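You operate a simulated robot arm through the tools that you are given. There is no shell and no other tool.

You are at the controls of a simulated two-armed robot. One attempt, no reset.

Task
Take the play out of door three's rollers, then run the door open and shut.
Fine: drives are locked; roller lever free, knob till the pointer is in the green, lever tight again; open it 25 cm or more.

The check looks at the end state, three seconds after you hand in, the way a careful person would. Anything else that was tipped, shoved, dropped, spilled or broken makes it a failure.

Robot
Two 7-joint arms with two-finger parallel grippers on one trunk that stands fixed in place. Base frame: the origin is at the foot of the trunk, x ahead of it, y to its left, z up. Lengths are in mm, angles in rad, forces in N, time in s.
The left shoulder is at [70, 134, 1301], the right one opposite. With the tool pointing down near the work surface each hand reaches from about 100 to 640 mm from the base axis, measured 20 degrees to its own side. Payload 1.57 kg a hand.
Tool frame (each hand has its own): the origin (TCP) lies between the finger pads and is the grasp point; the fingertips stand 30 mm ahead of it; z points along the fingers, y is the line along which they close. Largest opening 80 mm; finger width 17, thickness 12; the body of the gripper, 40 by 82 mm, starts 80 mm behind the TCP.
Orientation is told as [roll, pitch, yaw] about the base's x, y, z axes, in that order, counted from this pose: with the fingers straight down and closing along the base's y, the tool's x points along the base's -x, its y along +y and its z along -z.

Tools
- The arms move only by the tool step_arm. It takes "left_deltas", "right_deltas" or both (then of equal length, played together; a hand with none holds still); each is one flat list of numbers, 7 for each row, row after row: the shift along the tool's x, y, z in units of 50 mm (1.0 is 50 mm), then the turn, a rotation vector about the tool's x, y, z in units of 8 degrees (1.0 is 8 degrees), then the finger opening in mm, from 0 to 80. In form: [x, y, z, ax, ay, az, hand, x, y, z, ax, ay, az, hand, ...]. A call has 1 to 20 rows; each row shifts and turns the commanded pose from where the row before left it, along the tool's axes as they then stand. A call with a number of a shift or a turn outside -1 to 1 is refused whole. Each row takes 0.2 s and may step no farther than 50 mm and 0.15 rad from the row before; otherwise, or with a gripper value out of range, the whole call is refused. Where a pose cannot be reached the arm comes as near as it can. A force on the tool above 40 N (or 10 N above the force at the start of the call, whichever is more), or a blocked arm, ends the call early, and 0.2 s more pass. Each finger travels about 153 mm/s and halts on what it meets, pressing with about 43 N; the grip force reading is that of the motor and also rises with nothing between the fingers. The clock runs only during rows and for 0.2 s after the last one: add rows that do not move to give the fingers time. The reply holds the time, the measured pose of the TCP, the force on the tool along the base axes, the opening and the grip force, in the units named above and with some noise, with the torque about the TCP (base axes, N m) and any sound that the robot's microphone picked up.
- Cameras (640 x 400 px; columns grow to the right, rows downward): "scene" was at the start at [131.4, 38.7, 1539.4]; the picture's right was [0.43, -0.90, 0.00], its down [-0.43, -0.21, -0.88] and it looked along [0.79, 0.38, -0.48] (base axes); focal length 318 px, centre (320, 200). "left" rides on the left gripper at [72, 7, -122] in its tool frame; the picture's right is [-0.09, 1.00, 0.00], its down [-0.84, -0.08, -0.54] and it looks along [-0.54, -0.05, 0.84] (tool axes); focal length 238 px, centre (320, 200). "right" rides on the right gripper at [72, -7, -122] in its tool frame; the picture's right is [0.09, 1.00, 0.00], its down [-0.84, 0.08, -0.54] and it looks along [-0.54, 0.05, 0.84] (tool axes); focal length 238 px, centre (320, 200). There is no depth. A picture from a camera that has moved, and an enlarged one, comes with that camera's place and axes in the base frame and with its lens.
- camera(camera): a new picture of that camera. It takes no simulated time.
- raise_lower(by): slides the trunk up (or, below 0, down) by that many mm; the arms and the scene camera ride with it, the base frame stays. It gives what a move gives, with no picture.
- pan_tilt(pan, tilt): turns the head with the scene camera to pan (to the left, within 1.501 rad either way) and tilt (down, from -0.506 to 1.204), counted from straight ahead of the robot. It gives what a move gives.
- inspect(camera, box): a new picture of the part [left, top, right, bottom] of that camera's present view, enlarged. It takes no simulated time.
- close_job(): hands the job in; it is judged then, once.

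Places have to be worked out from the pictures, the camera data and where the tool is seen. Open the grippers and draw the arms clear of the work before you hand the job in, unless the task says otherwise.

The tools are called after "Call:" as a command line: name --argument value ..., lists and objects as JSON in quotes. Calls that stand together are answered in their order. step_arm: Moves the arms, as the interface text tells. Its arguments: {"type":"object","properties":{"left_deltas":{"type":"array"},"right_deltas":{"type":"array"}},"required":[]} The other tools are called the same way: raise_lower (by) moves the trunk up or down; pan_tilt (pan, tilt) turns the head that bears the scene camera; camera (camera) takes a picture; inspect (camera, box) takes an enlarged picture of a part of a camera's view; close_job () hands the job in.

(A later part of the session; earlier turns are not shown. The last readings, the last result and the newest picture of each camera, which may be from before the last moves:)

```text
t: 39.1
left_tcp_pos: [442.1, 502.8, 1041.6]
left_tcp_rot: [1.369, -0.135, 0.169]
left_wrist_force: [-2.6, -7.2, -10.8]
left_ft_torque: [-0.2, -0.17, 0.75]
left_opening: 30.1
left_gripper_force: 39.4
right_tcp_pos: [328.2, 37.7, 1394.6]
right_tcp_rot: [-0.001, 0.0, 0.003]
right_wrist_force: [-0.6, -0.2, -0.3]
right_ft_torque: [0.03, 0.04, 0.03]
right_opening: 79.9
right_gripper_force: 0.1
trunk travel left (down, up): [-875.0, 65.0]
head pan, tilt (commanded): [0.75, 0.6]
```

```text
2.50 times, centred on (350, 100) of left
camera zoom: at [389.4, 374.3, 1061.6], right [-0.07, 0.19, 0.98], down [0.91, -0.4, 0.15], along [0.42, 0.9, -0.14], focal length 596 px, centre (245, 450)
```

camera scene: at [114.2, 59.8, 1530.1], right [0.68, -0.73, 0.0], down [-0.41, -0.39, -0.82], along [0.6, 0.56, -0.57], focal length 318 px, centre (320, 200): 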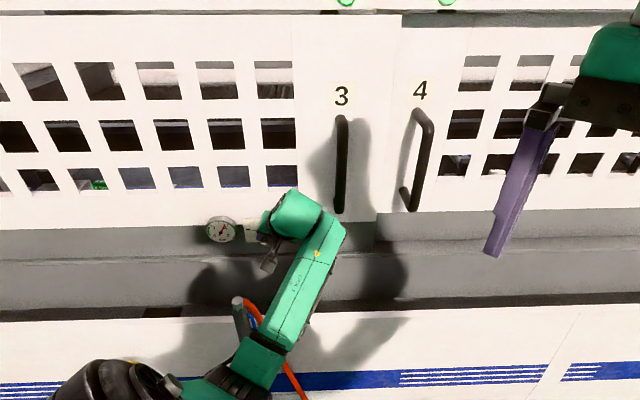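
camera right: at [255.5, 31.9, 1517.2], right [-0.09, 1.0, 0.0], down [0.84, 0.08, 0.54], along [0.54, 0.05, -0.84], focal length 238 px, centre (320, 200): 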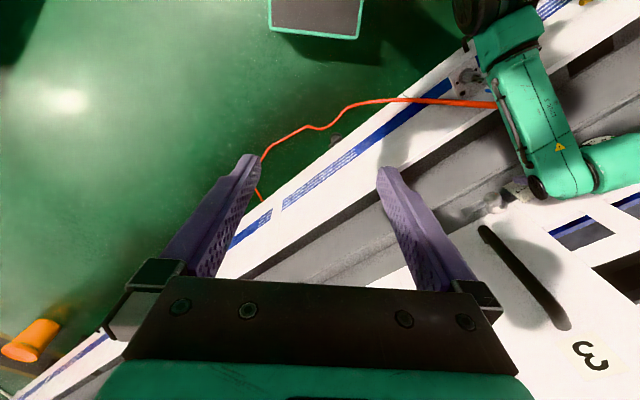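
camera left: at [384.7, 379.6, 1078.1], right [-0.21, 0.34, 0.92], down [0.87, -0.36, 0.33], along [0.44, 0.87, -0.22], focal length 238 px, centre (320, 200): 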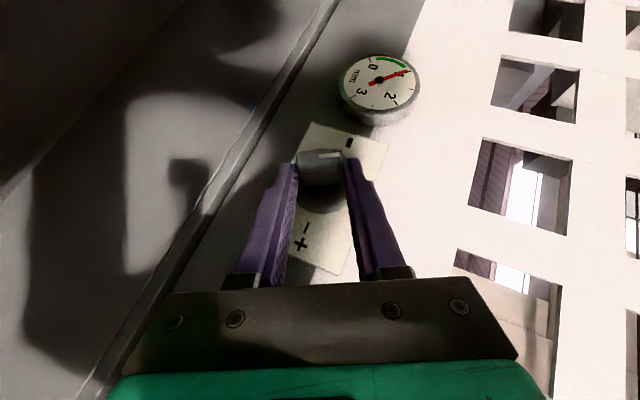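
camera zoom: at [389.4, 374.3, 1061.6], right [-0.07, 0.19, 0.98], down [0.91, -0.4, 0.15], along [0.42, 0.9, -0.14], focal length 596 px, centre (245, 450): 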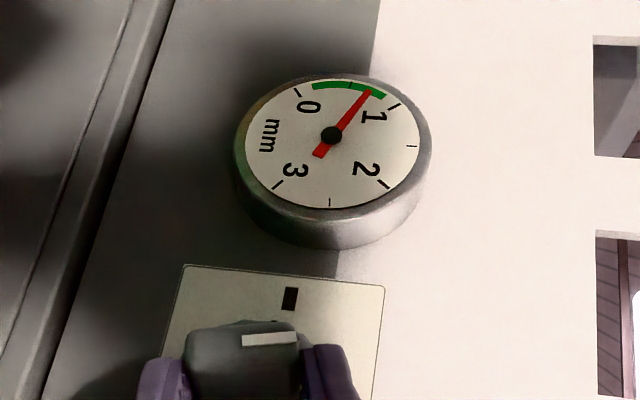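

The pointer is inside the green at about 0.7. One more 8° row should bring it to the middle (~0.5).

Call:
step_arm --left_deltas '[0.006, -0.08, 0.008, -0.819, 0, 0.574, 0, 0, -0.02, 0, 0, 0, 0, 0, 0, 0, 0, 0, 0, 0, 0]'

Call:
inspect --camera "left" --box '[240, 0, 440, 180]'

Call:
inspect --camera "scene" --box '[190, 180, 390, 340]'

```text
t: 39.9
left_tcp_pos: [443.3, 504.0, 1037.3]
left_tcp_rot: [1.486, -0.059, 0.158]
left_wrist_force: [-0.6, -1.7, -0.3]
left_ft_torque: [-0.15, 0.14, 0.15]
left_opening: 29.8
left_gripper_force: 39.6
right_tcp_pos: [327.6, 37.1, 1395.6]
right_tcp_rot: [0.0, 0.002, -0.001]
right_wrist_force: [0.1, -0.5, -0.7]
right_ft_torque: [0.0, 0.03, 0.0]
right_opening: 80.1
right_gripper_force: 0.1
trunk travel left (down, up): [-875.0, 65.0]
head pan, tilt (commanded): [0.75, 0.6]
```

```text
2.22 times, centred on (340, 90) of left
camera zoom: at [391.3, 372.3, 1049.8], right [0.02, 0.09, 1.0], down [0.91, -0.41, 0.02], along [0.41, 0.91, -0.09], focal length 530 px, centre (276, 444)
```

zoom: 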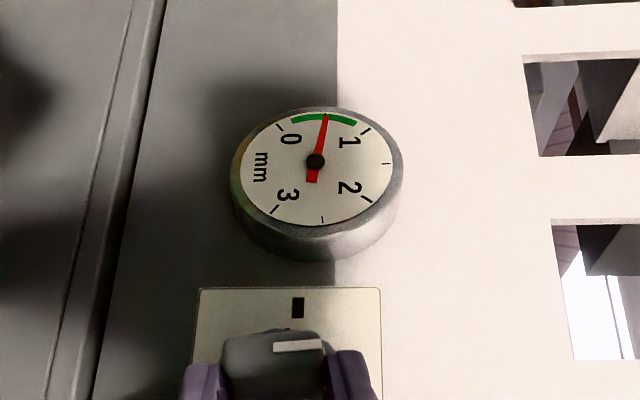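

```text
2.50 times, centred on (290, 260) of scene
camera zoom: at [114.1, 59.0, 1530.3], right [0.68, -0.73, 0.0], down [-0.41, -0.39, -0.83], along [0.6, 0.56, -0.56], focal length 794 px, centre (395, 50)
```

zoom: 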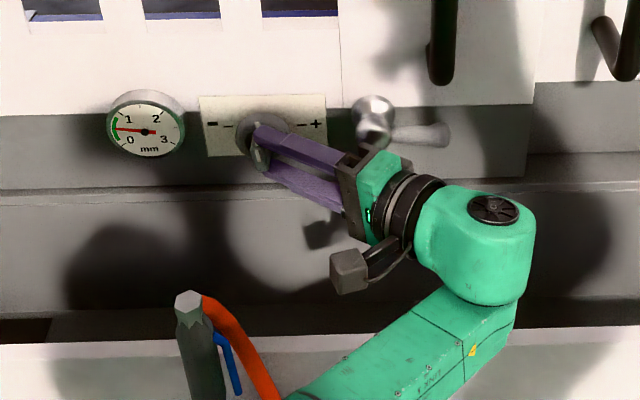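

The pointer stands at about 0.55, mid-green. I open the fingers, draw straight off the panel, and lift clear.

Call:
step_arm --left_deltas '[0, 0, 0, 0, 0, 0, 54, 0, 0, 0, 0, 0, 0, 54, 0.4, 0, -0.28, 0, 0, 0, 54, 0.5, 0, -0.35, 0, 0, 0, 54, 0.4, 0.3, -0.28, 0, 0, 0, 54, 0, 0.8, 0, 0, 0, 0, 54, 0, 0.6, 0, 0, 0, 0, 54]'

Call:
inspect --camera "scene" --box '[190, 160, 430, 340]'

Call:
camera --camera "left"

```text
t: 41.5
left_tcp_pos: [379.1, 455.0, 1119.6]
left_tcp_rot: [1.484, -0.055, 0.157]
left_wrist_force: [-0.1, -0.6, -0.6]
left_ft_torque: [-0.03, 0.0, 0.0]
left_opening: 53.9
left_gripper_force: 0.0
right_tcp_pos: [326.7, 37.9, 1394.5]
right_tcp_rot: [-0.002, 0.001, -0.001]
right_wrist_force: [-0.7, 0.2, 0.4]
right_ft_torque: [0.02, 0.01, 0.02]
right_opening: 80.1
right_gripper_force: 0.0
trunk travel left (down, up): [-875.0, 65.0]
head pan, tilt (commanded): [0.75, 0.6]
```

```text
2.22 times, centred on (310, 250) of scene
camera zoom: at [113.9, 59.5, 1530.2], right [0.68, -0.73, 0.0], down [-0.41, -0.39, -0.83], along [0.6, 0.56, -0.56], focal length 706 px, centre (342, 89)
```

zoom: 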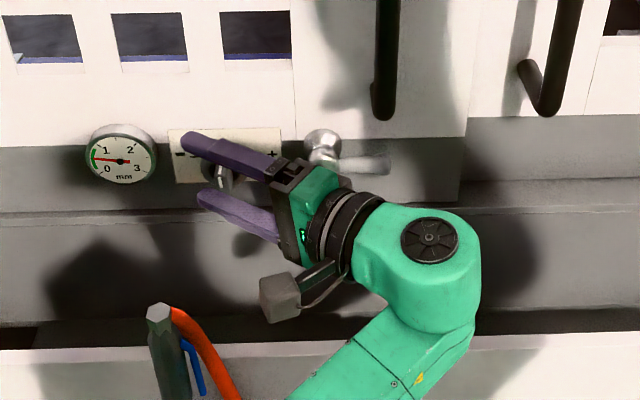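

```text
taken
camera left: at [327.4, 324.3, 1132.5], right [0.02, 0.09, 1.0], down [0.91, -0.41, 0.02], along [0.41, 0.91, -0.09], focal length 238 px, centre (320, 200)
```

left: 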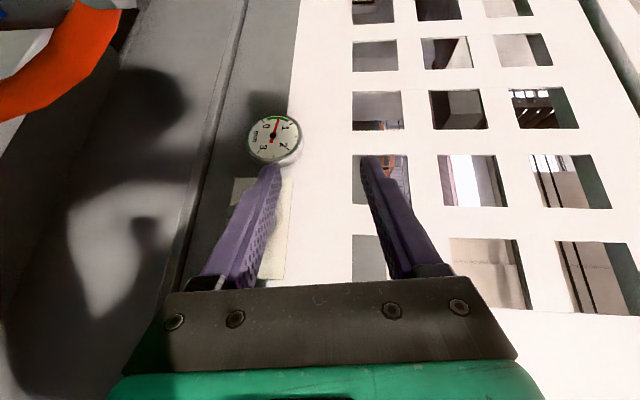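

Clear of the knob, pointer stays in the green. I un-roll the hand back to upright (φ≈0) at this height.

Call:
step_arm --left_deltas '[0, 0, 0, 0.819, 0, -0.574, 54, 0, 0, 0, 0.819, 0, -0.574, 54, 0, 0, 0, 0.819, 0, -0.574, 54, 0, 0, 0, 0.819, 0, -0.574, 40, 0, 0, 0, 0.819, 0, -0.574, 30, 0, 0, 0, 0.819, 0, -0.574, 20, 0, 0, 0, 0.819, 0, -0.574, 0, 0, 0, 0, 0.819, 0, -0.574, 0, 0, 0, 0, 0.819, 0, -0.574, 0, 0, 0, 0, 0.819, 0, -0.574, 0, 0, 0, 0, 0.41, 0, -0.287, 0]'

Call:
camera --camera "left"

```text
t: 43.9
left_tcp_pos: [378.4, 455.0, 1121.4]
left_tcp_rot: [-0.001, -0.607, 0.769]
left_wrist_force: [0.4, -0.4, 0.4]
left_ft_torque: [0.04, -0.03, 0.0]
left_opening: 0.0
left_gripper_force: 21.4
right_tcp_pos: [327.3, 38.5, 1394.9]
right_tcp_rot: [0.001, 0.001, 0.001]
right_wrist_force: [0.0, 0.2, -0.1]
right_ft_torque: [0.0, 0.01, -0.05]
right_opening: 79.9
right_gripper_force: 0.1
trunk travel left (down, up): [-875.0, 65.0]
head pan, tilt (commanded): [0.75, 0.6]
```

```text
taken
camera left: at [282.8, 370.8, 1179.7], right [-0.64, 0.77, 0.05], down [0.32, 0.21, 0.92], along [0.7, 0.6, -0.38], focal length 238 px, centre (320, 200)
```

left: 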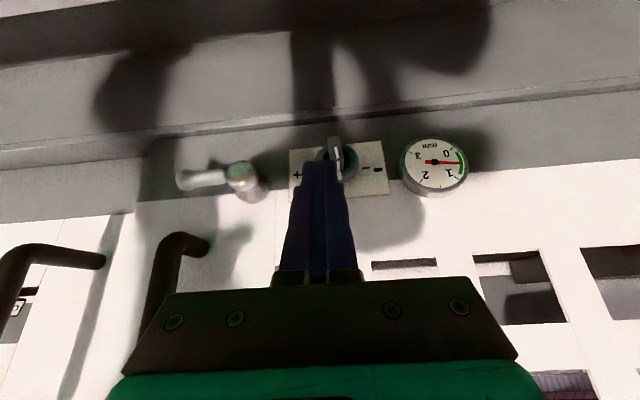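

Hand is upright again with fingers closed, pointer still in the green. I flatten the hand to ~30° below horizontal and move to just in front of and above the lever, ready to push it down from the top.

Call:
step_arm --left_deltas '[0, 0, 0, 0, -1, 0, 0, 0, 0, 0, 0, -1, 0, 0, 0, 0, 0, 0, -1, 0, 0, -0.04, -0.902, 0.22, 0, -0.125, 0, 0, -0.04, -0.902, 0.22, 0, 0, 0, 0, -0.04, -0.902, 0.22, 0, 0, 0, 0]'

Call:
camera --camera "left"

Call:
camera --camera "scene"

```text
t: 44.7
left_tcp_pos: [400.5, 482.2, 1222.7]
left_tcp_rot: [-0.205, -1.255, 1.003]
left_wrist_force: [-0.3, -0.4, -0.1]
left_ft_torque: [0.0, 0.01, 0.02]
left_opening: 0.1
left_gripper_force: 21.8
right_tcp_pos: [328.7, 37.4, 1394.9]
right_tcp_rot: [-0.001, 0.0, -0.001]
right_wrist_force: [0.1, 0.0, -0.7]
right_ft_torque: [0.01, 0.03, 0.04]
right_opening: 79.8
right_gripper_force: 0.1
trunk travel left (down, up): [-875.0, 65.0]
head pan, tilt (commanded): [0.75, 0.6]
stopped in row 4 (left hand): the arm was blocked; the commanded pose is now the measured one
```

```text
taken
camera left: at [302.4, 386.2, 1190.6], right [-0.7, 0.71, 0.02], down [-0.17, -0.2, 0.97], along [0.69, 0.67, 0.26], focal length 238 px, centre (320, 200)
```

left: 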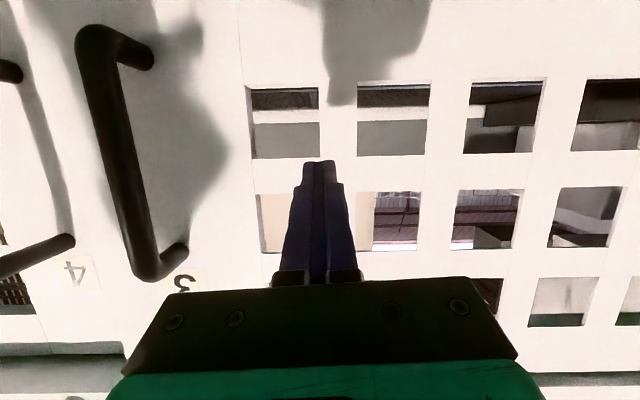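

```text
taken
camera scene: at [114.9, 59.4, 1530.1], right [0.68, -0.73, 0.0], down [-0.41, -0.39, -0.82], along [0.6, 0.56, -0.57], focal length 318 px, centre (320, 200)
```

scene: 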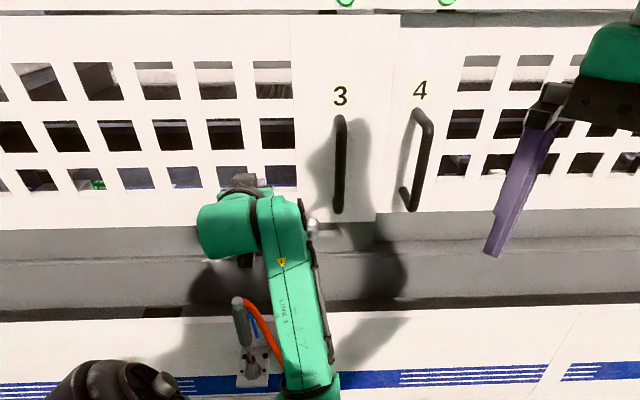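

The arm reported being blocked and ended higher (z≈1223) with a twisted posture, although wrist forces are small. Before moving again I look down at the elbow and trunk to see what is going on.

Call:
pan_tilt --pan 0.9 --tilt 1.15

Call:
camera --camera "scene"

Call:
camera --camera "right"

```text
t: 45.7
left_tcp_pos: [399.2, 482.7, 1222.1]
left_tcp_rot: [-0.206, -1.253, 1.004]
left_wrist_force: [0.0, -0.1, 0.7]
left_ft_torque: [0.0, -0.05, 0.01]
left_opening: 0.0
left_gripper_force: 21.8
right_tcp_pos: [327.4, 38.2, 1395.0]
right_tcp_rot: [-0.001, -0.001, 0.0]
right_wrist_force: [-0.2, -0.1, -0.5]
right_ft_torque: [-0.01, -0.01, -0.02]
right_opening: 79.9
right_gripper_force: 0.0
trunk travel left (down, up): [-875.0, 65.0]
head pan, tilt (commanded): [0.901, 1.15]
```

```text
taken
camera scene: at [86.3, 46.0, 1488.5], right [0.78, -0.62, 0.0], down [-0.57, -0.71, -0.41], along [0.25, 0.32, -0.91], focal length 318 px, centre (320, 200)
```

scene: 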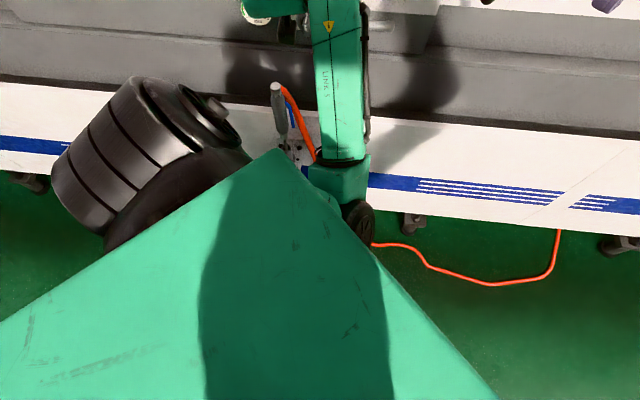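

```text
taken
camera right: at [256.0, 31.5, 1517.2], right [-0.09, 1.0, 0.0], down [0.84, 0.08, 0.54], along [0.54, 0.05, -0.84], focal length 238 px, centre (320, 200)
```

right: 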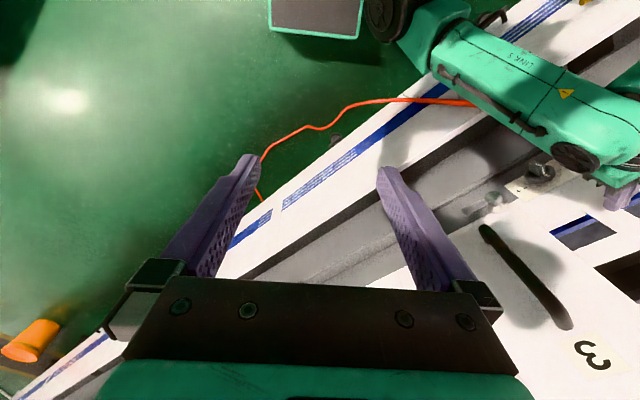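

The view from above shows the elbow tucked in front of the trunk: flattening the hand this close to the body jammed the elbow, nothing else was touched (gun still upright). I un-pitch the hand to give the elbow room.

Call:
step_arm --left_deltas '[0, 0, 0, 0, 1, 0, 0, 0, 0, 0, 0, 1, 0, 0, 0, 0, 0, 0, 1, 0, 0]'

Call:
camera --camera "scene"

```text
t: 46.5
left_tcp_pos: [401.0, 481.9, 1220.2]
left_tcp_rot: [-0.097, -0.831, 0.878]
left_wrist_force: [-1.0, 0.6, 0.1]
left_ft_torque: [0.0, -0.01, 0.02]
left_opening: 0.0
left_gripper_force: 21.2
right_tcp_pos: [328.1, 38.5, 1394.9]
right_tcp_rot: [0.0, -0.002, 0.0]
right_wrist_force: [-0.3, 0.3, -0.7]
right_ft_torque: [0.0, 0.0, -0.03]
right_opening: 80.0
right_gripper_force: 0.1
trunk travel left (down, up): [-875.0, 65.0]
head pan, tilt (commanded): [0.901, 1.15]
```

```text
taken
camera scene: at [86.8, 46.5, 1488.4], right [0.78, -0.62, 0.0], down [-0.57, -0.72, -0.41], along [0.25, 0.32, -0.91], focal length 318 px, centre (320, 200)
```

scene: 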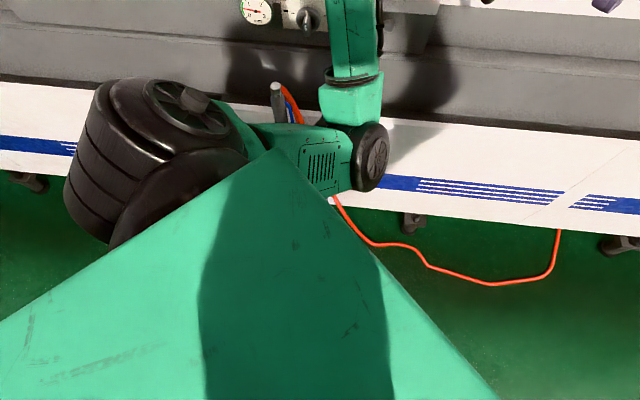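

The elbow has swung to the front of the trunk but the arm is free again. I restore the hand to square (pitch −45°, yaw 0.77) and move to a point in front of the lever, further from the body where the arm has room.

Call:
step_arm --left_deltas '[0, 0, 0, -0.123, 0.33, 0.52, 0, 0.375, -0.55, 0.474, 0, 0, 0, 0, 0.375, -0.55, 0.474, 0, 0, 0, 0]'

Call:
camera --camera "scene"

Call:
camera --camera "left"

```text
t: 47.3
left_tcp_pos: [445.3, 445.7, 1160.5]
left_tcp_rot: [0.001, -0.792, 0.767]
left_wrist_force: [-0.5, 0.3, 0.4]
left_ft_torque: [0.01, -0.03, 0.01]
left_opening: 0.0
left_gripper_force: 21.0
right_tcp_pos: [328.3, 36.7, 1394.8]
right_tcp_rot: [0.002, 0.001, 0.002]
right_wrist_force: [0.1, -0.6, 0.2]
right_ft_torque: [-0.01, -0.03, 0.01]
right_opening: 80.2
right_gripper_force: 0.1
trunk travel left (down, up): [-875.0, 65.0]
head pan, tilt (commanded): [0.901, 1.15]
```

```text
taken
camera scene: at [87.2, 44.5, 1488.5], right [0.78, -0.62, 0.0], down [-0.57, -0.71, -0.41], along [0.25, 0.32, -0.91], focal length 318 px, centre (320, 200)
```

scene: 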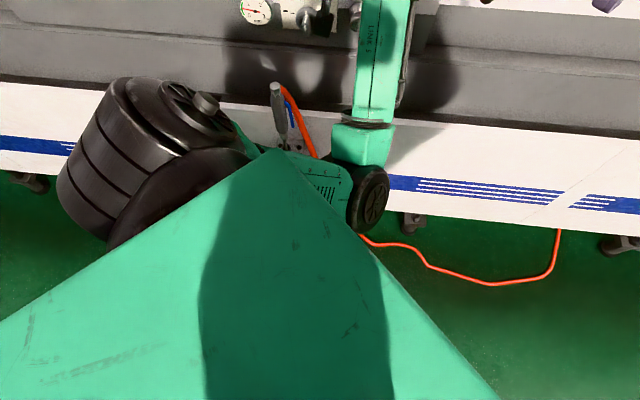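

```text
taken
camera left: at [343.0, 355.5, 1194.4], right [-0.65, 0.76, 0.07], down [0.2, 0.08, 0.98], along [0.74, 0.64, -0.21], focal length 238 px, centre (320, 200)
```

left: 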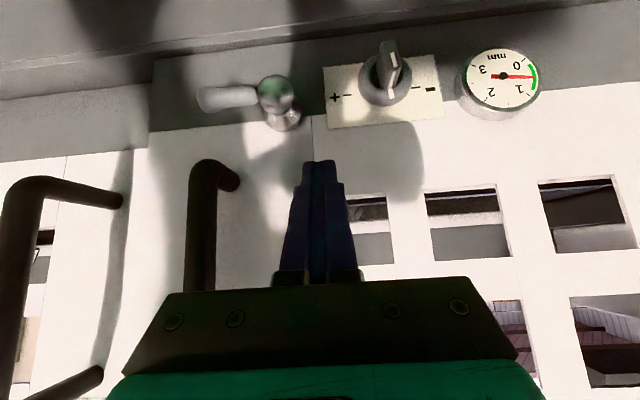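

Lever, knob and gauge look right (pointer in green). I continue to in front of the lever and then roll the hand counter-clockwise 48° to line up with the lever, as when loosening.

Call:
step_arm --left_deltas '[0.43, -0.55, 0.414, 0, 0, 0, 0, 0.43, -0.55, 0.414, 0, 0, 0, 0, 0, 0, 0, 0.707, 0, -0.707, 0, 0, 0, 0, 0.707, 0, -0.707, 0, 0, 0, 0, 0.707, 0, -0.707, 0]'

Call:
camera --camera "scene"

Call:
camera --camera "left"

```text
t: 48.5
left_tcp_pos: [477.0, 425.3, 1110.0]
left_tcp_rot: [-0.545, -0.749, 1.163]
left_wrist_force: [0.9, 0.0, -0.6]
left_ft_torque: [-0.01, 0.0, -0.01]
left_opening: 0.2
left_gripper_force: 21.3
right_tcp_pos: [327.1, 37.2, 1395.0]
right_tcp_rot: [0.0, 0.001, -0.001]
right_wrist_force: [0.6, -0.4, -0.5]
right_ft_torque: [-0.02, 0.03, -0.02]
right_opening: 80.1
right_gripper_force: 0.1
trunk travel left (down, up): [-875.0, 65.0]
head pan, tilt (commanded): [0.901, 1.15]
```

```text
taken
camera scene: at [86.7, 45.4, 1488.5], right [0.78, -0.62, 0.0], down [-0.57, -0.72, -0.41], along [0.25, 0.32, -0.91], focal length 318 px, centre (320, 200)
```

scene: 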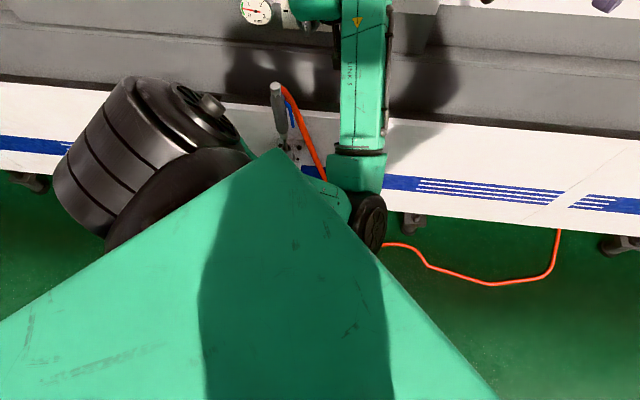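

```text
taken
camera left: at [366.2, 340.4, 1135.1], right [-0.62, 0.72, -0.31], down [-0.09, 0.33, 0.94], along [0.78, 0.61, -0.14], focal length 238 px, centre (320, 200)
```

left: 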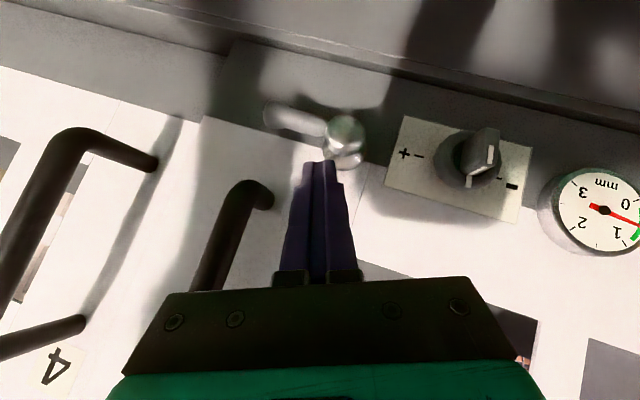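

The elbow now hugs the trunk's front, so rolling further this way risks jamming. I first move the right arm out of the way to its own side and lift the left hand back, un-rolling it to make room for the elbow.

Call:
step_arm --left_deltas '[-0.4, 0, -0.4, 0, 0, 0, 0, -0.4, 0, -0.4, 0, 0, 0, 0, 0, 0, 0, 0, 0, 0, 0, 0, 0, 0, 0, 0, 0, 0]' --right_deltas '[0, -0.9, 0, 0, 0, 0, 80, 0, -0.9, 0, 0, 0, 0, 80, 0, -0.9, 0, 0, 0, 0, 80, 0, -0.9, 0, 0, 0, 0, 80]'

Call:
camera --camera "scene"

```text
t: 49.5
left_tcp_pos: [462.9, 422.4, 1154.8]
left_tcp_rot: [-0.566, -0.711, 1.157]
left_wrist_force: [0.3, -1.3, 0.4]
left_ft_torque: [0.04, 0.01, -0.02]
left_opening: 0.2
left_gripper_force: 21.0
right_tcp_pos: [327.2, -145.6, 1393.2]
right_tcp_rot: [0.002, 0.001, -0.001]
right_wrist_force: [0.0, -1.0, 0.4]
right_ft_torque: [0.0, 0.0, -0.01]
right_opening: 79.9
right_gripper_force: 0.1
trunk travel left (down, up): [-875.0, 65.0]
head pan, tilt (commanded): [0.901, 1.15]
```

```text
taken
camera scene: at [85.4, 42.6, 1488.6], right [0.78, -0.62, 0.0], down [-0.57, -0.71, -0.41], along [0.25, 0.32, -0.91], focal length 318 px, centre (320, 200)
```

scene: 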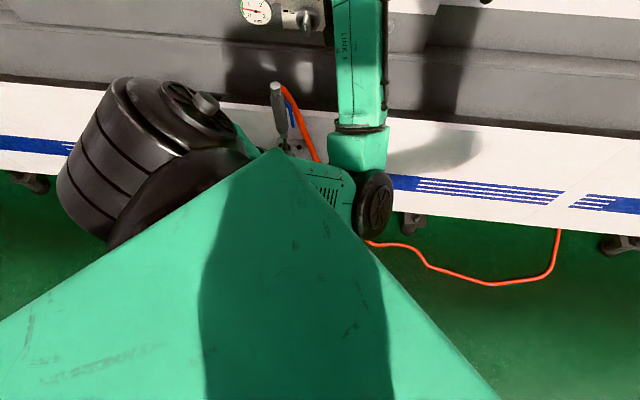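

Settled. I now roll the hand clockwise in this retracted pose, which should swing the elbow back down and toward the left.

Call:
step_arm --left_deltas '[0, 0, 0, -0.707, 0, 0.707, 0, 0, 0, 0, -0.707, 0, 0.707, 0, 0, 0, 0, -0.707, 0, 0.707, 0, 0, 0, 0, -0.707, 0, 0.707, 0, 0, 0, 0, -0.707, 0, 0.707, 0, 0, 0, 0, -0.707, 0, 0.707, 0, 0, 0, 0, 0, 0, 0, 0]'

Call:
camera --camera "scene"

```text
t: 51.1
left_tcp_pos: [465.4, 423.4, 1152.3]
left_tcp_rot: [0.566, -0.708, 0.378]
left_wrist_force: [-0.1, 0.8, -0.5]
left_ft_torque: [0.04, 0.01, -0.02]
left_opening: 0.0
left_gripper_force: 21.4
right_tcp_pos: [328.0, -141.3, 1394.6]
right_tcp_rot: [-0.001, 0.0, -0.001]
right_wrist_force: [-0.3, 0.2, 0.2]
right_ft_torque: [0.0, 0.02, -0.01]
right_opening: 80.0
right_gripper_force: 0.1
trunk travel left (down, up): [-875.0, 65.0]
head pan, tilt (commanded): [0.901, 1.15]
```

```text
taken
camera scene: at [86.4, 46.2, 1488.5], right [0.78, -0.62, 0.0], down [-0.57, -0.72, -0.41], along [0.25, 0.32, -0.91], focal length 318 px, centre (320, 200)
```

scene: 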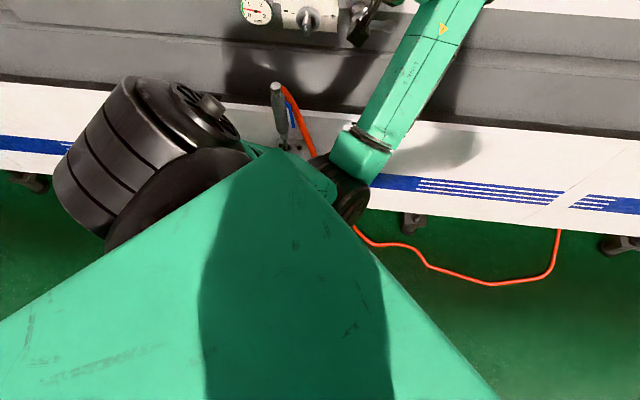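

The elbow barely moves with roll, so I'll avoid big rolls: with the hand upright I'll push the lever down from above with closed fingers, then grip it for the last part. I un-roll to upright and move in front of the lever.

Call:
step_arm --left_deltas '[0, 0, 0, 0.707, 0, -0.707, 0, 0, 0, 0, 0.707, 0, -0.707, 0, 0, 0, 0, 0.707, 0, -0.707, 0, 0.2, -0.74, 0.22, 0, 0, 0, 0, 0, 0, 0, 0, 0, 0, 0]'

Call:
camera --camera "left"

Call:
pan_tilt --pan 0.75 --tilt 0.6

Call:
camera --camera "scene"

```text
t: 52.3
left_tcp_pos: [493.3, 397.1, 1140.6]
left_tcp_rot: [-0.003, -0.792, 0.769]
left_wrist_force: [0.7, 0.1, -0.1]
left_ft_torque: [0.0, 0.0, 0.0]
left_opening: 0.0
left_gripper_force: 21.7
right_tcp_pos: [327.9, -143.3, 1393.8]
right_tcp_rot: [0.0, 0.0, 0.0]
right_wrist_force: [-0.6, -0.1, 0.3]
right_ft_torque: [0.02, 0.0, 0.02]
right_opening: 80.1
right_gripper_force: 0.1
trunk travel left (down, up): [-875.0, 65.0]
head pan, tilt (commanded): [0.901, 1.15]
```

```text
taken
camera left: at [391.1, 307.3, 1173.5], right [-0.65, 0.76, 0.06], down [0.2, 0.09, 0.98], along [0.74, 0.64, -0.21], focal length 238 px, centre (320, 200)
```

left: 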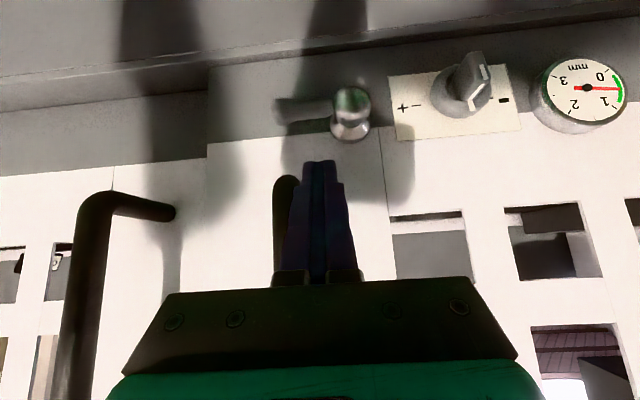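

```text
t: 53.3
left_tcp_pos: [493.3, 397.9, 1139.9]
left_tcp_rot: [-0.001, -0.791, 0.77]
left_wrist_force: [-0.1, -0.4, -0.3]
left_ft_torque: [-0.01, 0.0, -0.01]
left_opening: 0.0
left_gripper_force: 21.2
right_tcp_pos: [328.4, -141.5, 1394.4]
right_tcp_rot: [-0.002, 0.0, 0.001]
right_wrist_force: [-0.5, -0.6, 0.4]
right_ft_torque: [0.01, 0.01, -0.01]
right_opening: 79.7
right_gripper_force: 0.1
trunk travel left (down, up): [-875.0, 65.0]
head pan, tilt (commanded): [0.75, 0.6]
```

```text
taken
camera scene: at [114.0, 59.3, 1530.1], right [0.68, -0.73, 0.0], down [-0.41, -0.39, -0.82], along [0.6, 0.56, -0.57], focal length 318 px, centre (320, 200)
```

scene: 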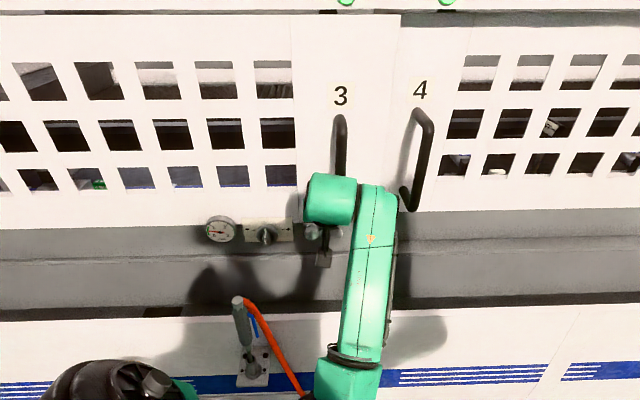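

The lever lies horizontal at z≈1047 and the handle's bottom is at z≈1109. I insert the closed fingers just above the lever near its hub, below the handle.

Call:
step_arm --left_deltas '[0.038, 0, 0.42, 0, 0, 0, 0, 0.038, 0, 0.42, 0, 0, 0, 0, 0.038, 0, 0.42, 0, 0, 0, 0, 0, 0, 0, 0, 0, 0, 0]'

Call:
camera --camera "left"

Call:
inspect --camera "scene" --box '[240, 160, 440, 300]'

```text
t: 54.3
left_tcp_pos: [522.1, 425.2, 1088.7]
left_tcp_rot: [-0.002, -0.794, 0.77]
left_wrist_force: [-0.3, 0.1, -1.1]
left_ft_torque: [0.03, 0.0, -0.02]
left_opening: 0.0
left_gripper_force: 21.0
right_tcp_pos: [327.9, -142.9, 1394.1]
right_tcp_rot: [0.0, 0.0, 0.0]
right_wrist_force: [0.6, 0.2, 0.0]
right_ft_torque: [0.02, -0.01, -0.02]
right_opening: 80.0
right_gripper_force: 0.0
trunk travel left (down, up): [-875.0, 65.0]
head pan, tilt (commanded): [0.75, 0.6]
```

```text
taken
camera left: at [418.8, 334.5, 1123.7], right [-0.65, 0.76, 0.06], down [0.2, 0.09, 0.98], along [0.74, 0.64, -0.21], focal length 238 px, centre (320, 200)
```

left: 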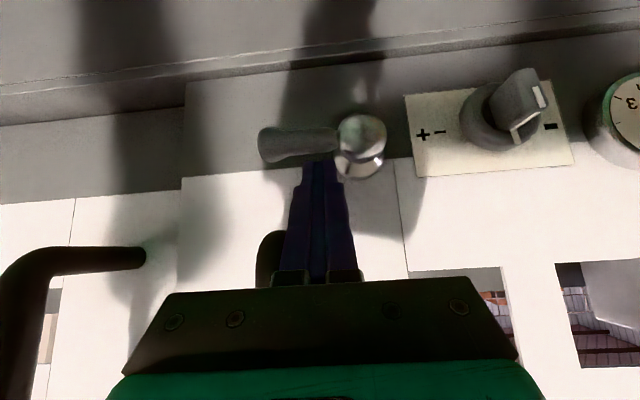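

```text
2.86 times, centred on (340, 230) of scene
camera zoom: at [113.9, 59.3, 1530.2], right [0.68, -0.73, 0.0], down [-0.41, -0.39, -0.83], along [0.6, 0.56, -0.56], focal length 907 px, centre (263, 114)
```

zoom: 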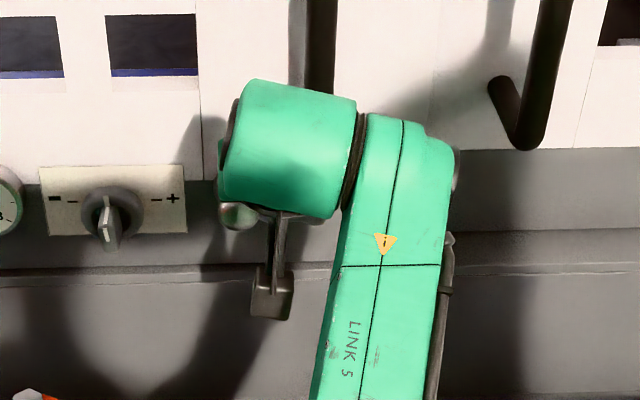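

Fingertips are right above the lever. I shift 16 mm to the right (still below the handle) for better leverage, then push down in small steps.

Call:
step_arm --left_deltas '[0.03, -0.32, 0.03, 0, 0, 0, 0, 0.1, 0, 0.1, 0, 0, 0, 0, 0.12, 0, 0.12, 0, 0, 0, 0, 0.12, 0, 0.12, 0, 0, 0, 0, 0, 0, 0, 0, 0, 0, 0]'

Call:
camera --camera "left"

```text
t: 55.5
left_tcp_pos: [531.7, 413.8, 1064.2]
left_tcp_rot: [-0.002, -0.794, 0.769]
left_wrist_force: [0.1, 2.2, 6.1]
left_ft_torque: [0.19, -0.03, -0.01]
left_opening: 0.3
left_gripper_force: 20.9
right_tcp_pos: [327.0, -143.2, 1395.0]
right_tcp_rot: [0.0, 0.001, 0.0]
right_wrist_force: [-0.2, 0.1, -0.9]
right_ft_torque: [-0.01, -0.01, 0.02]
right_opening: 80.1
right_gripper_force: 0.1
trunk travel left (down, up): [-875.0, 65.0]
head pan, tilt (commanded): [0.75, 0.6]
```

```text
taken
camera left: at [429.1, 322.6, 1097.9], right [-0.65, 0.76, 0.06], down [0.2, 0.08, 0.98], along [0.74, 0.64, -0.2], focal length 238 px, centre (320, 200)
```

left: 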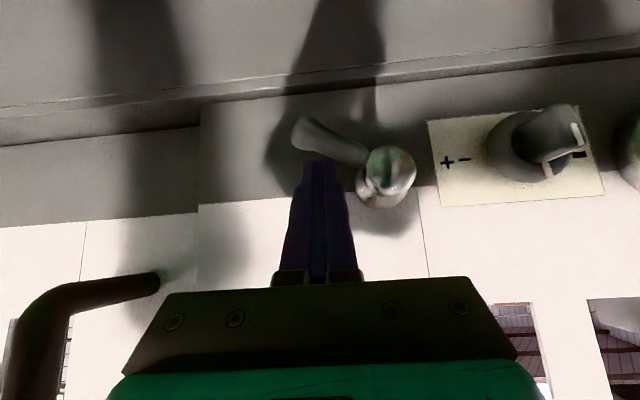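

The lever is swinging down (about 60° now) at 6 N. I continue pushing down.

Call:
step_arm --left_deltas '[0.113, 0.03, 0.113, 0, 0, 0, 0, 0.113, 0.05, 0.113, 0, 0, 0, 0, 0.113, 0.07, 0.113, 0, 0, 0, 0, 0, 0, 0, 0, 0, 0, 0]'

Call:
camera --camera "left"

```text
t: 56.5
left_tcp_pos: [527.3, 418.1, 1038.6]
left_tcp_rot: [-0.002, -0.79, 0.768]
left_wrist_force: [-0.6, -3.2, 3.3]
left_ft_torque: [-0.04, 0.0, -0.02]
left_opening: 0.0
left_gripper_force: 21.2
right_tcp_pos: [327.7, -143.8, 1393.7]
right_tcp_rot: [0.002, 0.0, 0.002]
right_wrist_force: [0.4, 0.2, 0.5]
right_ft_torque: [0.01, 0.03, 0.01]
right_opening: 79.7
right_gripper_force: 0.1
trunk travel left (down, up): [-875.0, 65.0]
head pan, tilt (commanded): [0.75, 0.6]
```

```text
taken
camera left: at [423.9, 327.4, 1073.3], right [-0.64, 0.76, 0.06], down [0.2, 0.09, 0.98], along [0.74, 0.64, -0.21], focal length 238 px, centre (320, 200)
```

left: 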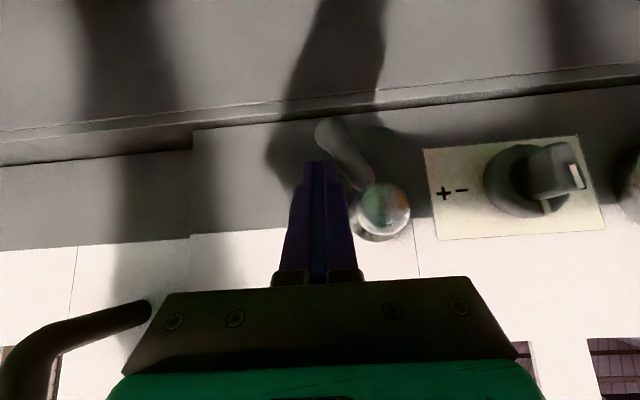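

Lever at about 38°. I push a little further down and left to bring it near vertical before gripping it.

Call:
step_arm --left_deltas '[0.113, 0.04, 0.113, 0, 0, 0, 0, 0.1, 0.08, 0.1, 0, 0, 0, 0, 0.03, 0.12, 0.03, 0, 0, 0, 0, 0, 0, 0, 0, 0, 0, 0]'

Call:
camera --camera "left"

```text
t: 57.5
left_tcp_pos: [518.7, 426.9, 1021.6]
left_tcp_rot: [-0.002, -0.792, 0.769]
left_wrist_force: [0.7, -2.3, 1.4]
left_ft_torque: [-0.04, -0.01, -0.04]
left_opening: 0.0
left_gripper_force: 21.4
right_tcp_pos: [328.1, -142.9, 1394.0]
right_tcp_rot: [0.0, -0.001, 0.0]
right_wrist_force: [-0.7, -0.5, -0.9]
right_ft_torque: [0.04, -0.05, 0.02]
right_opening: 80.1
right_gripper_force: 0.1
trunk travel left (down, up): [-875.0, 65.0]
head pan, tilt (commanded): [0.75, 0.6]
```

```text
taken
camera left: at [415.7, 336.5, 1055.6], right [-0.65, 0.76, 0.06], down [0.2, 0.09, 0.98], along [0.74, 0.64, -0.21], focal length 238 px, centre (320, 200)
```

left: 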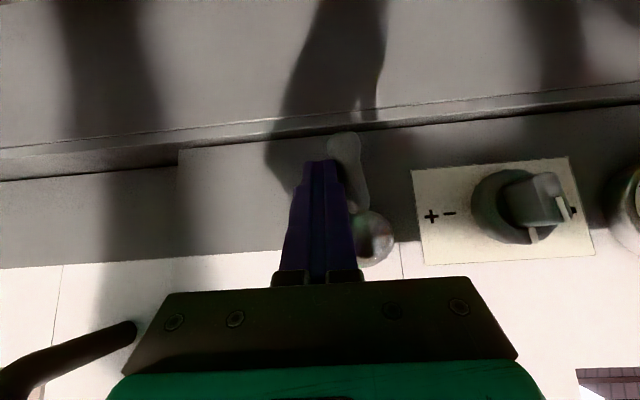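

The lever is near 20° with only ~2 N push. I push it further left.

Call:
step_arm --left_deltas '[0.06, 0.12, 0.06, 0, 0, 0, 0, 0.03, 0.12, 0.03, 0, 0, 0, 0, 0, 0.06, 0, 0, 0, 0, 0, 0, 0, 0, 0, 0, 0, 0]'

Call:
camera --camera "left"

```text
t: 58.5
left_tcp_pos: [508.4, 437.4, 1016.4]
left_tcp_rot: [-0.001, -0.795, 0.768]
left_wrist_force: [3.8, -4.5, 4.6]
left_ft_torque: [0.05, 0.03, -0.03]
left_opening: 0.1
left_gripper_force: 20.9
right_tcp_pos: [327.6, -143.7, 1395.1]
right_tcp_rot: [0.001, 0.0, 0.0]
right_wrist_force: [-0.5, 0.5, -0.2]
right_ft_torque: [-0.01, 0.01, 0.0]
right_opening: 80.0
right_gripper_force: 0.0
trunk travel left (down, up): [-875.0, 65.0]
head pan, tilt (commanded): [0.75, 0.6]
```

```text
taken
camera left: at [405.7, 347.4, 1050.0], right [-0.65, 0.76, 0.07], down [0.2, 0.08, 0.98], along [0.74, 0.64, -0.2], focal length 238 px, centre (320, 200)
```

left: 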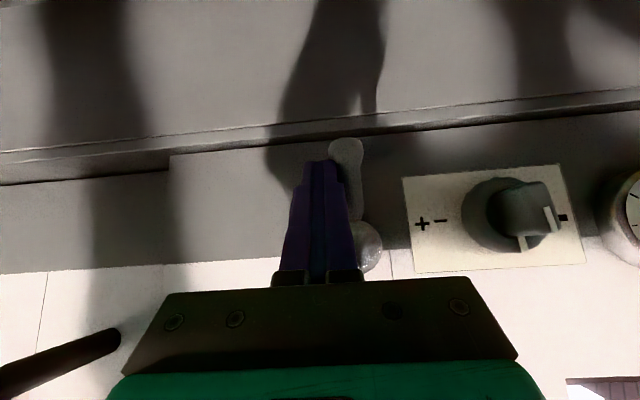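

The door began creeping left at ~6 N, so pushing won't finish it. I back out, open the fingers, roll slightly to match the lever (~10°) and line up to grip it.

Call:
step_arm --left_deltas '[0, -0.1, 0, 0, 0, 0, 0, 0, 0, -0.5, 0, 0, 0, 0, 0, 0, -0.5, 0, 0, 0, 20, 0, 0.16, 0.1, 0.707, 0, -0.707, 46, 0, 0.16, 0.1, 0.2, 0, -0.2, 46, 0, 0, 0, 0, 0, 0, 46]'

Call:
camera --camera "left"

```text
t: 59.9
left_tcp_pos: [478.0, 432.1, 1046.0]
left_tcp_rot: [-0.237, -0.789, 0.94]
left_wrist_force: [0.7, 0.2, -0.2]
left_ft_torque: [0.01, 0.0, -0.01]
left_opening: 46.0
left_gripper_force: 0.1
right_tcp_pos: [328.1, -143.8, 1394.3]
right_tcp_rot: [0.0, -0.001, 0.0]
right_wrist_force: [-0.5, -0.1, -0.2]
right_ft_torque: [0.04, 0.03, -0.01]
right_opening: 80.2
right_gripper_force: 0.2
trunk travel left (down, up): [-875.0, 65.0]
head pan, tilt (commanded): [0.75, 0.6]
```

```text
taken
camera left: at [371.7, 346.1, 1076.8], right [-0.64, 0.76, -0.1], down [0.08, 0.19, 0.98], along [0.76, 0.62, -0.18], focal length 238 px, centre (320, 200)
```

left: 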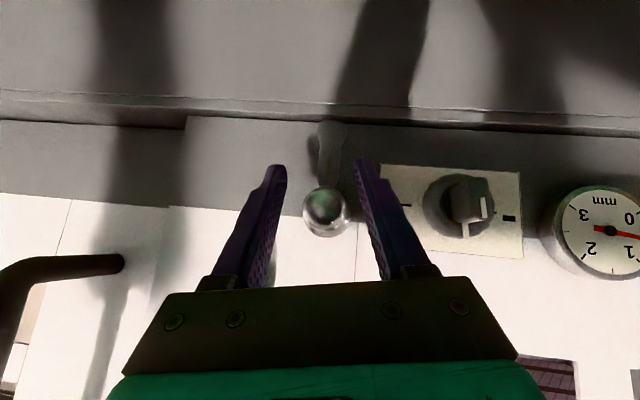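

Seen squarely, the lever is back to nearly vertical (hub and end both at t≈−20.5; the door is ~9 mm open). I un-roll, straddle and grip the lever, then twist it clockwise to make sure it is tight against its stop.

Call:
step_arm --left_deltas '[0, 0, 0, -0.707, 0, 0.707, 46, 0, 0, 0, -0.2, 0, 0.2, 46, 0.02, 0.02, 0.37, 0, 0, 0, 46, 0.02, 0.02, 0.37, 0, 0, 0, 46, 0.02, 0, 0.37, 0, 0, 0, 46, 0, 0, 0, 0, 0, 0, 46]'

Call:
camera --camera "left"

```text
t: 61.3
left_tcp_pos: [504.5, 455.1, 1002.1]
left_tcp_rot: [-0.004, -0.792, 0.768]
left_wrist_force: [0.0, -0.2, -0.8]
left_ft_torque: [0.03, -0.02, -0.01]
left_opening: 46.0
left_gripper_force: 0.0
right_tcp_pos: [327.9, -142.4, 1394.5]
right_tcp_rot: [-0.001, -0.001, -0.001]
right_wrist_force: [0.8, 0.2, -0.4]
right_ft_torque: [0.0, -0.03, 0.03]
right_opening: 80.1
right_gripper_force: 0.0
trunk travel left (down, up): [-875.0, 65.0]
head pan, tilt (commanded): [0.75, 0.6]
```

```text
taken
camera left: at [403.3, 364.5, 1035.7], right [-0.65, 0.76, 0.06], down [0.2, 0.09, 0.98], along [0.74, 0.64, -0.21], focal length 238 px, centre (320, 200)
```

left: 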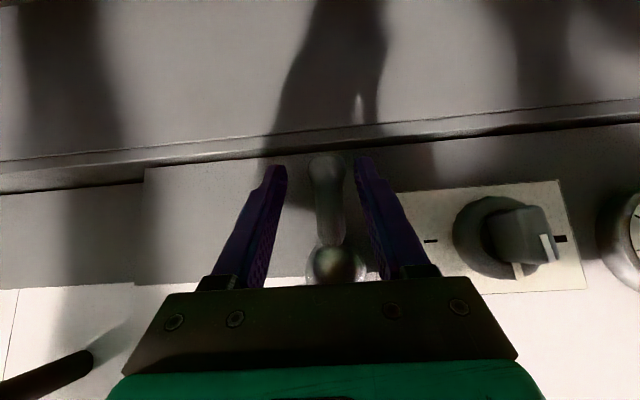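

The lever's tilt now matches its original tight look. I center, grip it, and apply a clockwise twist to confirm it is hard against the stop.

Call:
step_arm --left_deltas '[0, 0.08, 0, 0, 0, 0, 46, 0, 0, 0, 0, 0, 0, 0, 0, 0, 0, 0, 0, 0, 0, 0, 0, 0, 0, 0, 0, 0]'

Call:
camera --camera "left"

```text
t: 62.3
left_tcp_pos: [502.9, 458.1, 1002.0]
left_tcp_rot: [-0.004, -0.791, 0.769]
left_wrist_force: [-1.5, 1.2, -0.9]
left_ft_torque: [0.12, -0.19, 0.52]
left_opening: 15.8
left_gripper_force: 31.2
right_tcp_pos: [327.2, -141.2, 1394.3]
right_tcp_rot: [0.0, -0.001, 0.001]
right_wrist_force: [0.4, -0.9, -0.3]
right_ft_torque: [0.02, -0.02, 0.03]
right_opening: 80.1
right_gripper_force: 0.1
trunk travel left (down, up): [-875.0, 65.0]
head pan, tilt (commanded): [0.75, 0.6]
```

```text
taken
camera left: at [400.8, 367.6, 1035.6], right [-0.65, 0.76, 0.06], down [0.2, 0.09, 0.98], along [0.74, 0.64, -0.21], focal length 238 px, centre (320, 200)
```

left: 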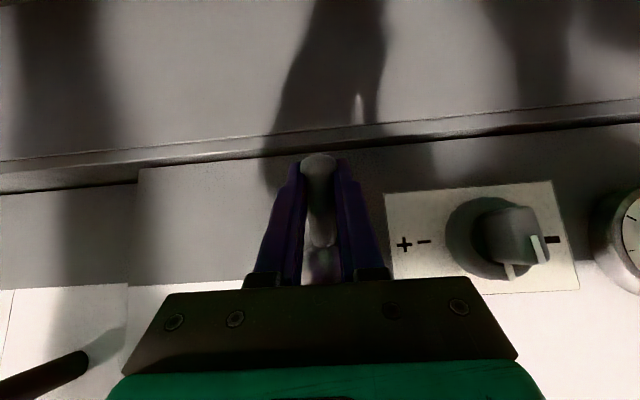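

Gripped at 15.8 mm. I twist clockwise about the hub by ~6° and read the torque.

Call:
step_arm --left_deltas '[0, 0.05, 0, -0.265, 0, 0.265, 0, 0, 0.05, 0, -0.265, 0, 0.265, 0, 0, 0, 0, 0, 0, 0, 0]'

Call:
camera --camera "left"

```text
t: 63.1
left_tcp_pos: [501.4, 460.4, 1001.1]
left_tcp_rot: [0.147, -0.789, 0.665]
left_wrist_force: [3.9, -0.5, 1.5]
left_ft_torque: [-0.89, -1.09, -0.64]
left_opening: 19.3
left_gripper_force: 32.9
right_tcp_pos: [329.4, -142.5, 1394.7]
right_tcp_rot: [0.0, -0.001, -0.001]
right_wrist_force: [0.0, 1.0, -0.1]
right_ft_torque: [0.04, 0.01, 0.0]
right_opening: 79.9
right_gripper_force: 0.1
trunk travel left (down, up): [-875.0, 65.0]
head pan, tilt (commanded): [0.75, 0.6]
```

```text
taken
camera left: at [401.3, 366.7, 1035.9], right [-0.64, 0.75, 0.17], down [0.27, 0.01, 0.96], along [0.72, 0.66, -0.21], focal length 238 px, centre (320, 200)
```

left: 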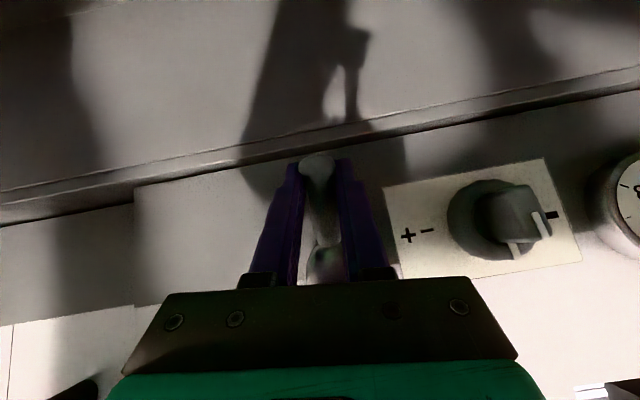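

The lever resists ~1.4 N·m clockwise without moving: it is hard against its stop, tight. I undo the twist, release, and withdraw to check gauge and lever.

Call:
step_arm --left_deltas '[0, -0.05, 0, 0.265, 0, -0.265, 0, 0, -0.05, 0, 0.265, 0, -0.265, 0, 0, 0, 0, 0, 0, 0, 46, 0, 0, 0, 0, 0, 0, 46, 0, 0, -0.5, 0, 0, 0, 46, 0, 0, -0.7, 0, 0, 0, 50, -0.3, 0, -0.6, 0, 0, 0, 60, -0.5, 0, -0.5, 0, 0, 0, 60, 0, 0, 0, 0, 0, 0, 60]'

Call:
camera --camera "left"

Call:
camera --camera "scene"

```text
t: 65.1
left_tcp_pos: [464.2, 418.3, 1111.1]
left_tcp_rot: [-0.004, -0.791, 0.769]
left_wrist_force: [0.2, -0.6, 0.3]
left_ft_torque: [0.02, 0.02, 0.0]
left_opening: 60.1
left_gripper_force: 0.0
right_tcp_pos: [328.7, -142.1, 1394.0]
right_tcp_rot: [0.0, 0.0, 0.001]
right_wrist_force: [0.1, 0.2, -1.2]
right_ft_torque: [0.0, 0.01, 0.01]
right_opening: 80.0
right_gripper_force: 0.1
trunk travel left (down, up): [-875.0, 65.0]
head pan, tilt (commanded): [0.75, 0.6]
```

```text
taken
camera left: at [361.4, 327.4, 1144.8], right [-0.64, 0.76, 0.06], down [0.2, 0.09, 0.98], along [0.74, 0.64, -0.21], focal length 238 px, centre (320, 200)
```

left: 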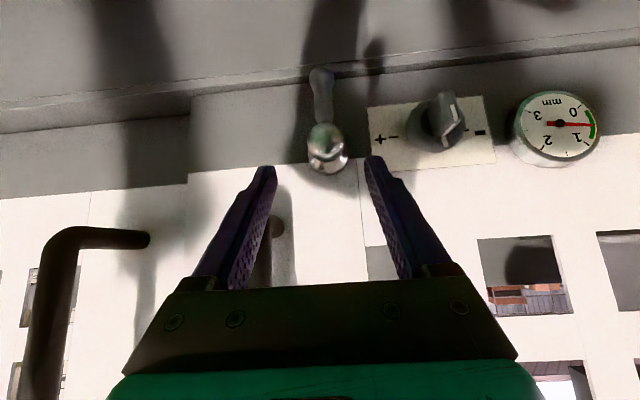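

```text
taken
camera scene: at [114.1, 59.1, 1530.2], right [0.68, -0.73, 0.0], down [-0.41, -0.39, -0.83], along [0.6, 0.56, -0.56], focal length 318 px, centre (320, 200)
```

scene: 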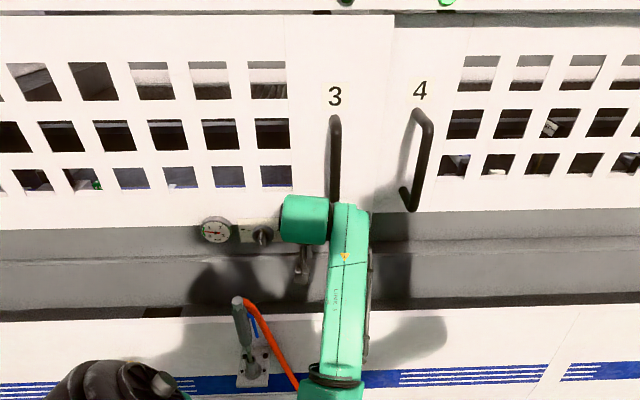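

Door three's lamp looks dark now since the door stands ~10 mm open – a useful closed indicator. I check the gauge, knob and lever close up.

Call:
inspect --camera "left" --box '[290, 50, 610, 190]'

Call:
inspect --camera "scene" --box '[280, 0, 480, 110]'

Call:
inspect --camera "scene" --box '[180, 190, 340, 300]'

```text
2.00 times, centred on (450, 120) of left
camera zoom: at [361.4, 327.4, 1144.8], right [-0.64, 0.76, 0.06], down [0.2, 0.09, 0.98], along [0.74, 0.64, -0.21], focal length 477 px, centre (60, 360)
```

zoom: 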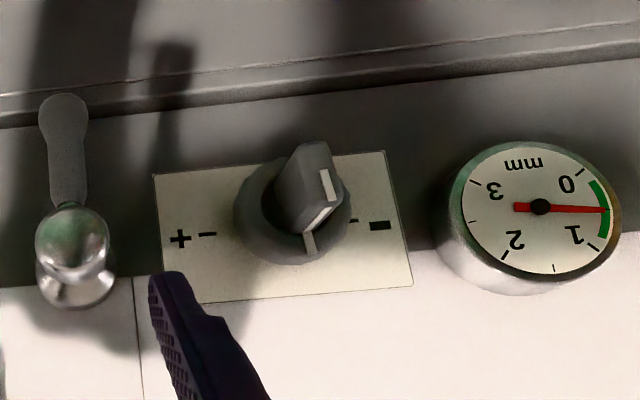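

```text
3.20 times, centred on (380, 55) of scene
camera zoom: at [114.1, 59.1, 1530.2], right [0.68, -0.73, 0.0], down [-0.41, -0.39, -0.83], along [0.6, 0.56, -0.56], focal length 1016 px, centre (128, 664)
```

zoom: 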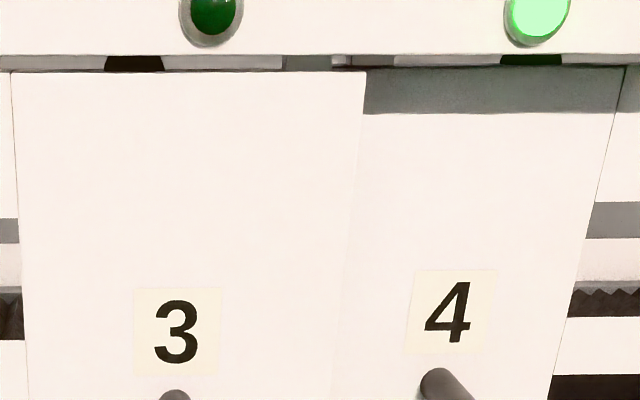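

```text
3.64 times, centred on (260, 245) of scene
camera zoom: at [114.1, 59.1, 1530.2], right [0.68, -0.73, 0.0], down [-0.41, -0.39, -0.83], along [0.6, 0.56, -0.56], focal length 1154 px, centre (538, 36)
```

zoom: 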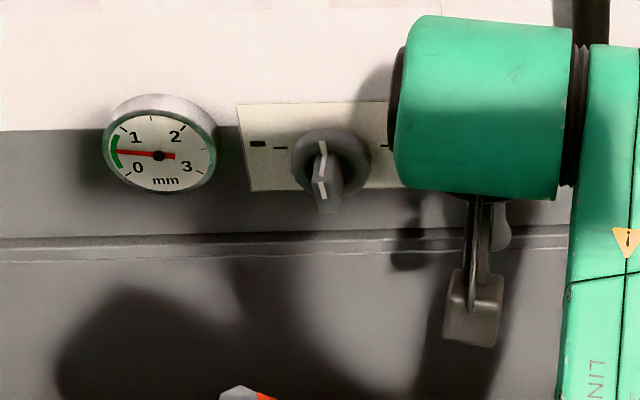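

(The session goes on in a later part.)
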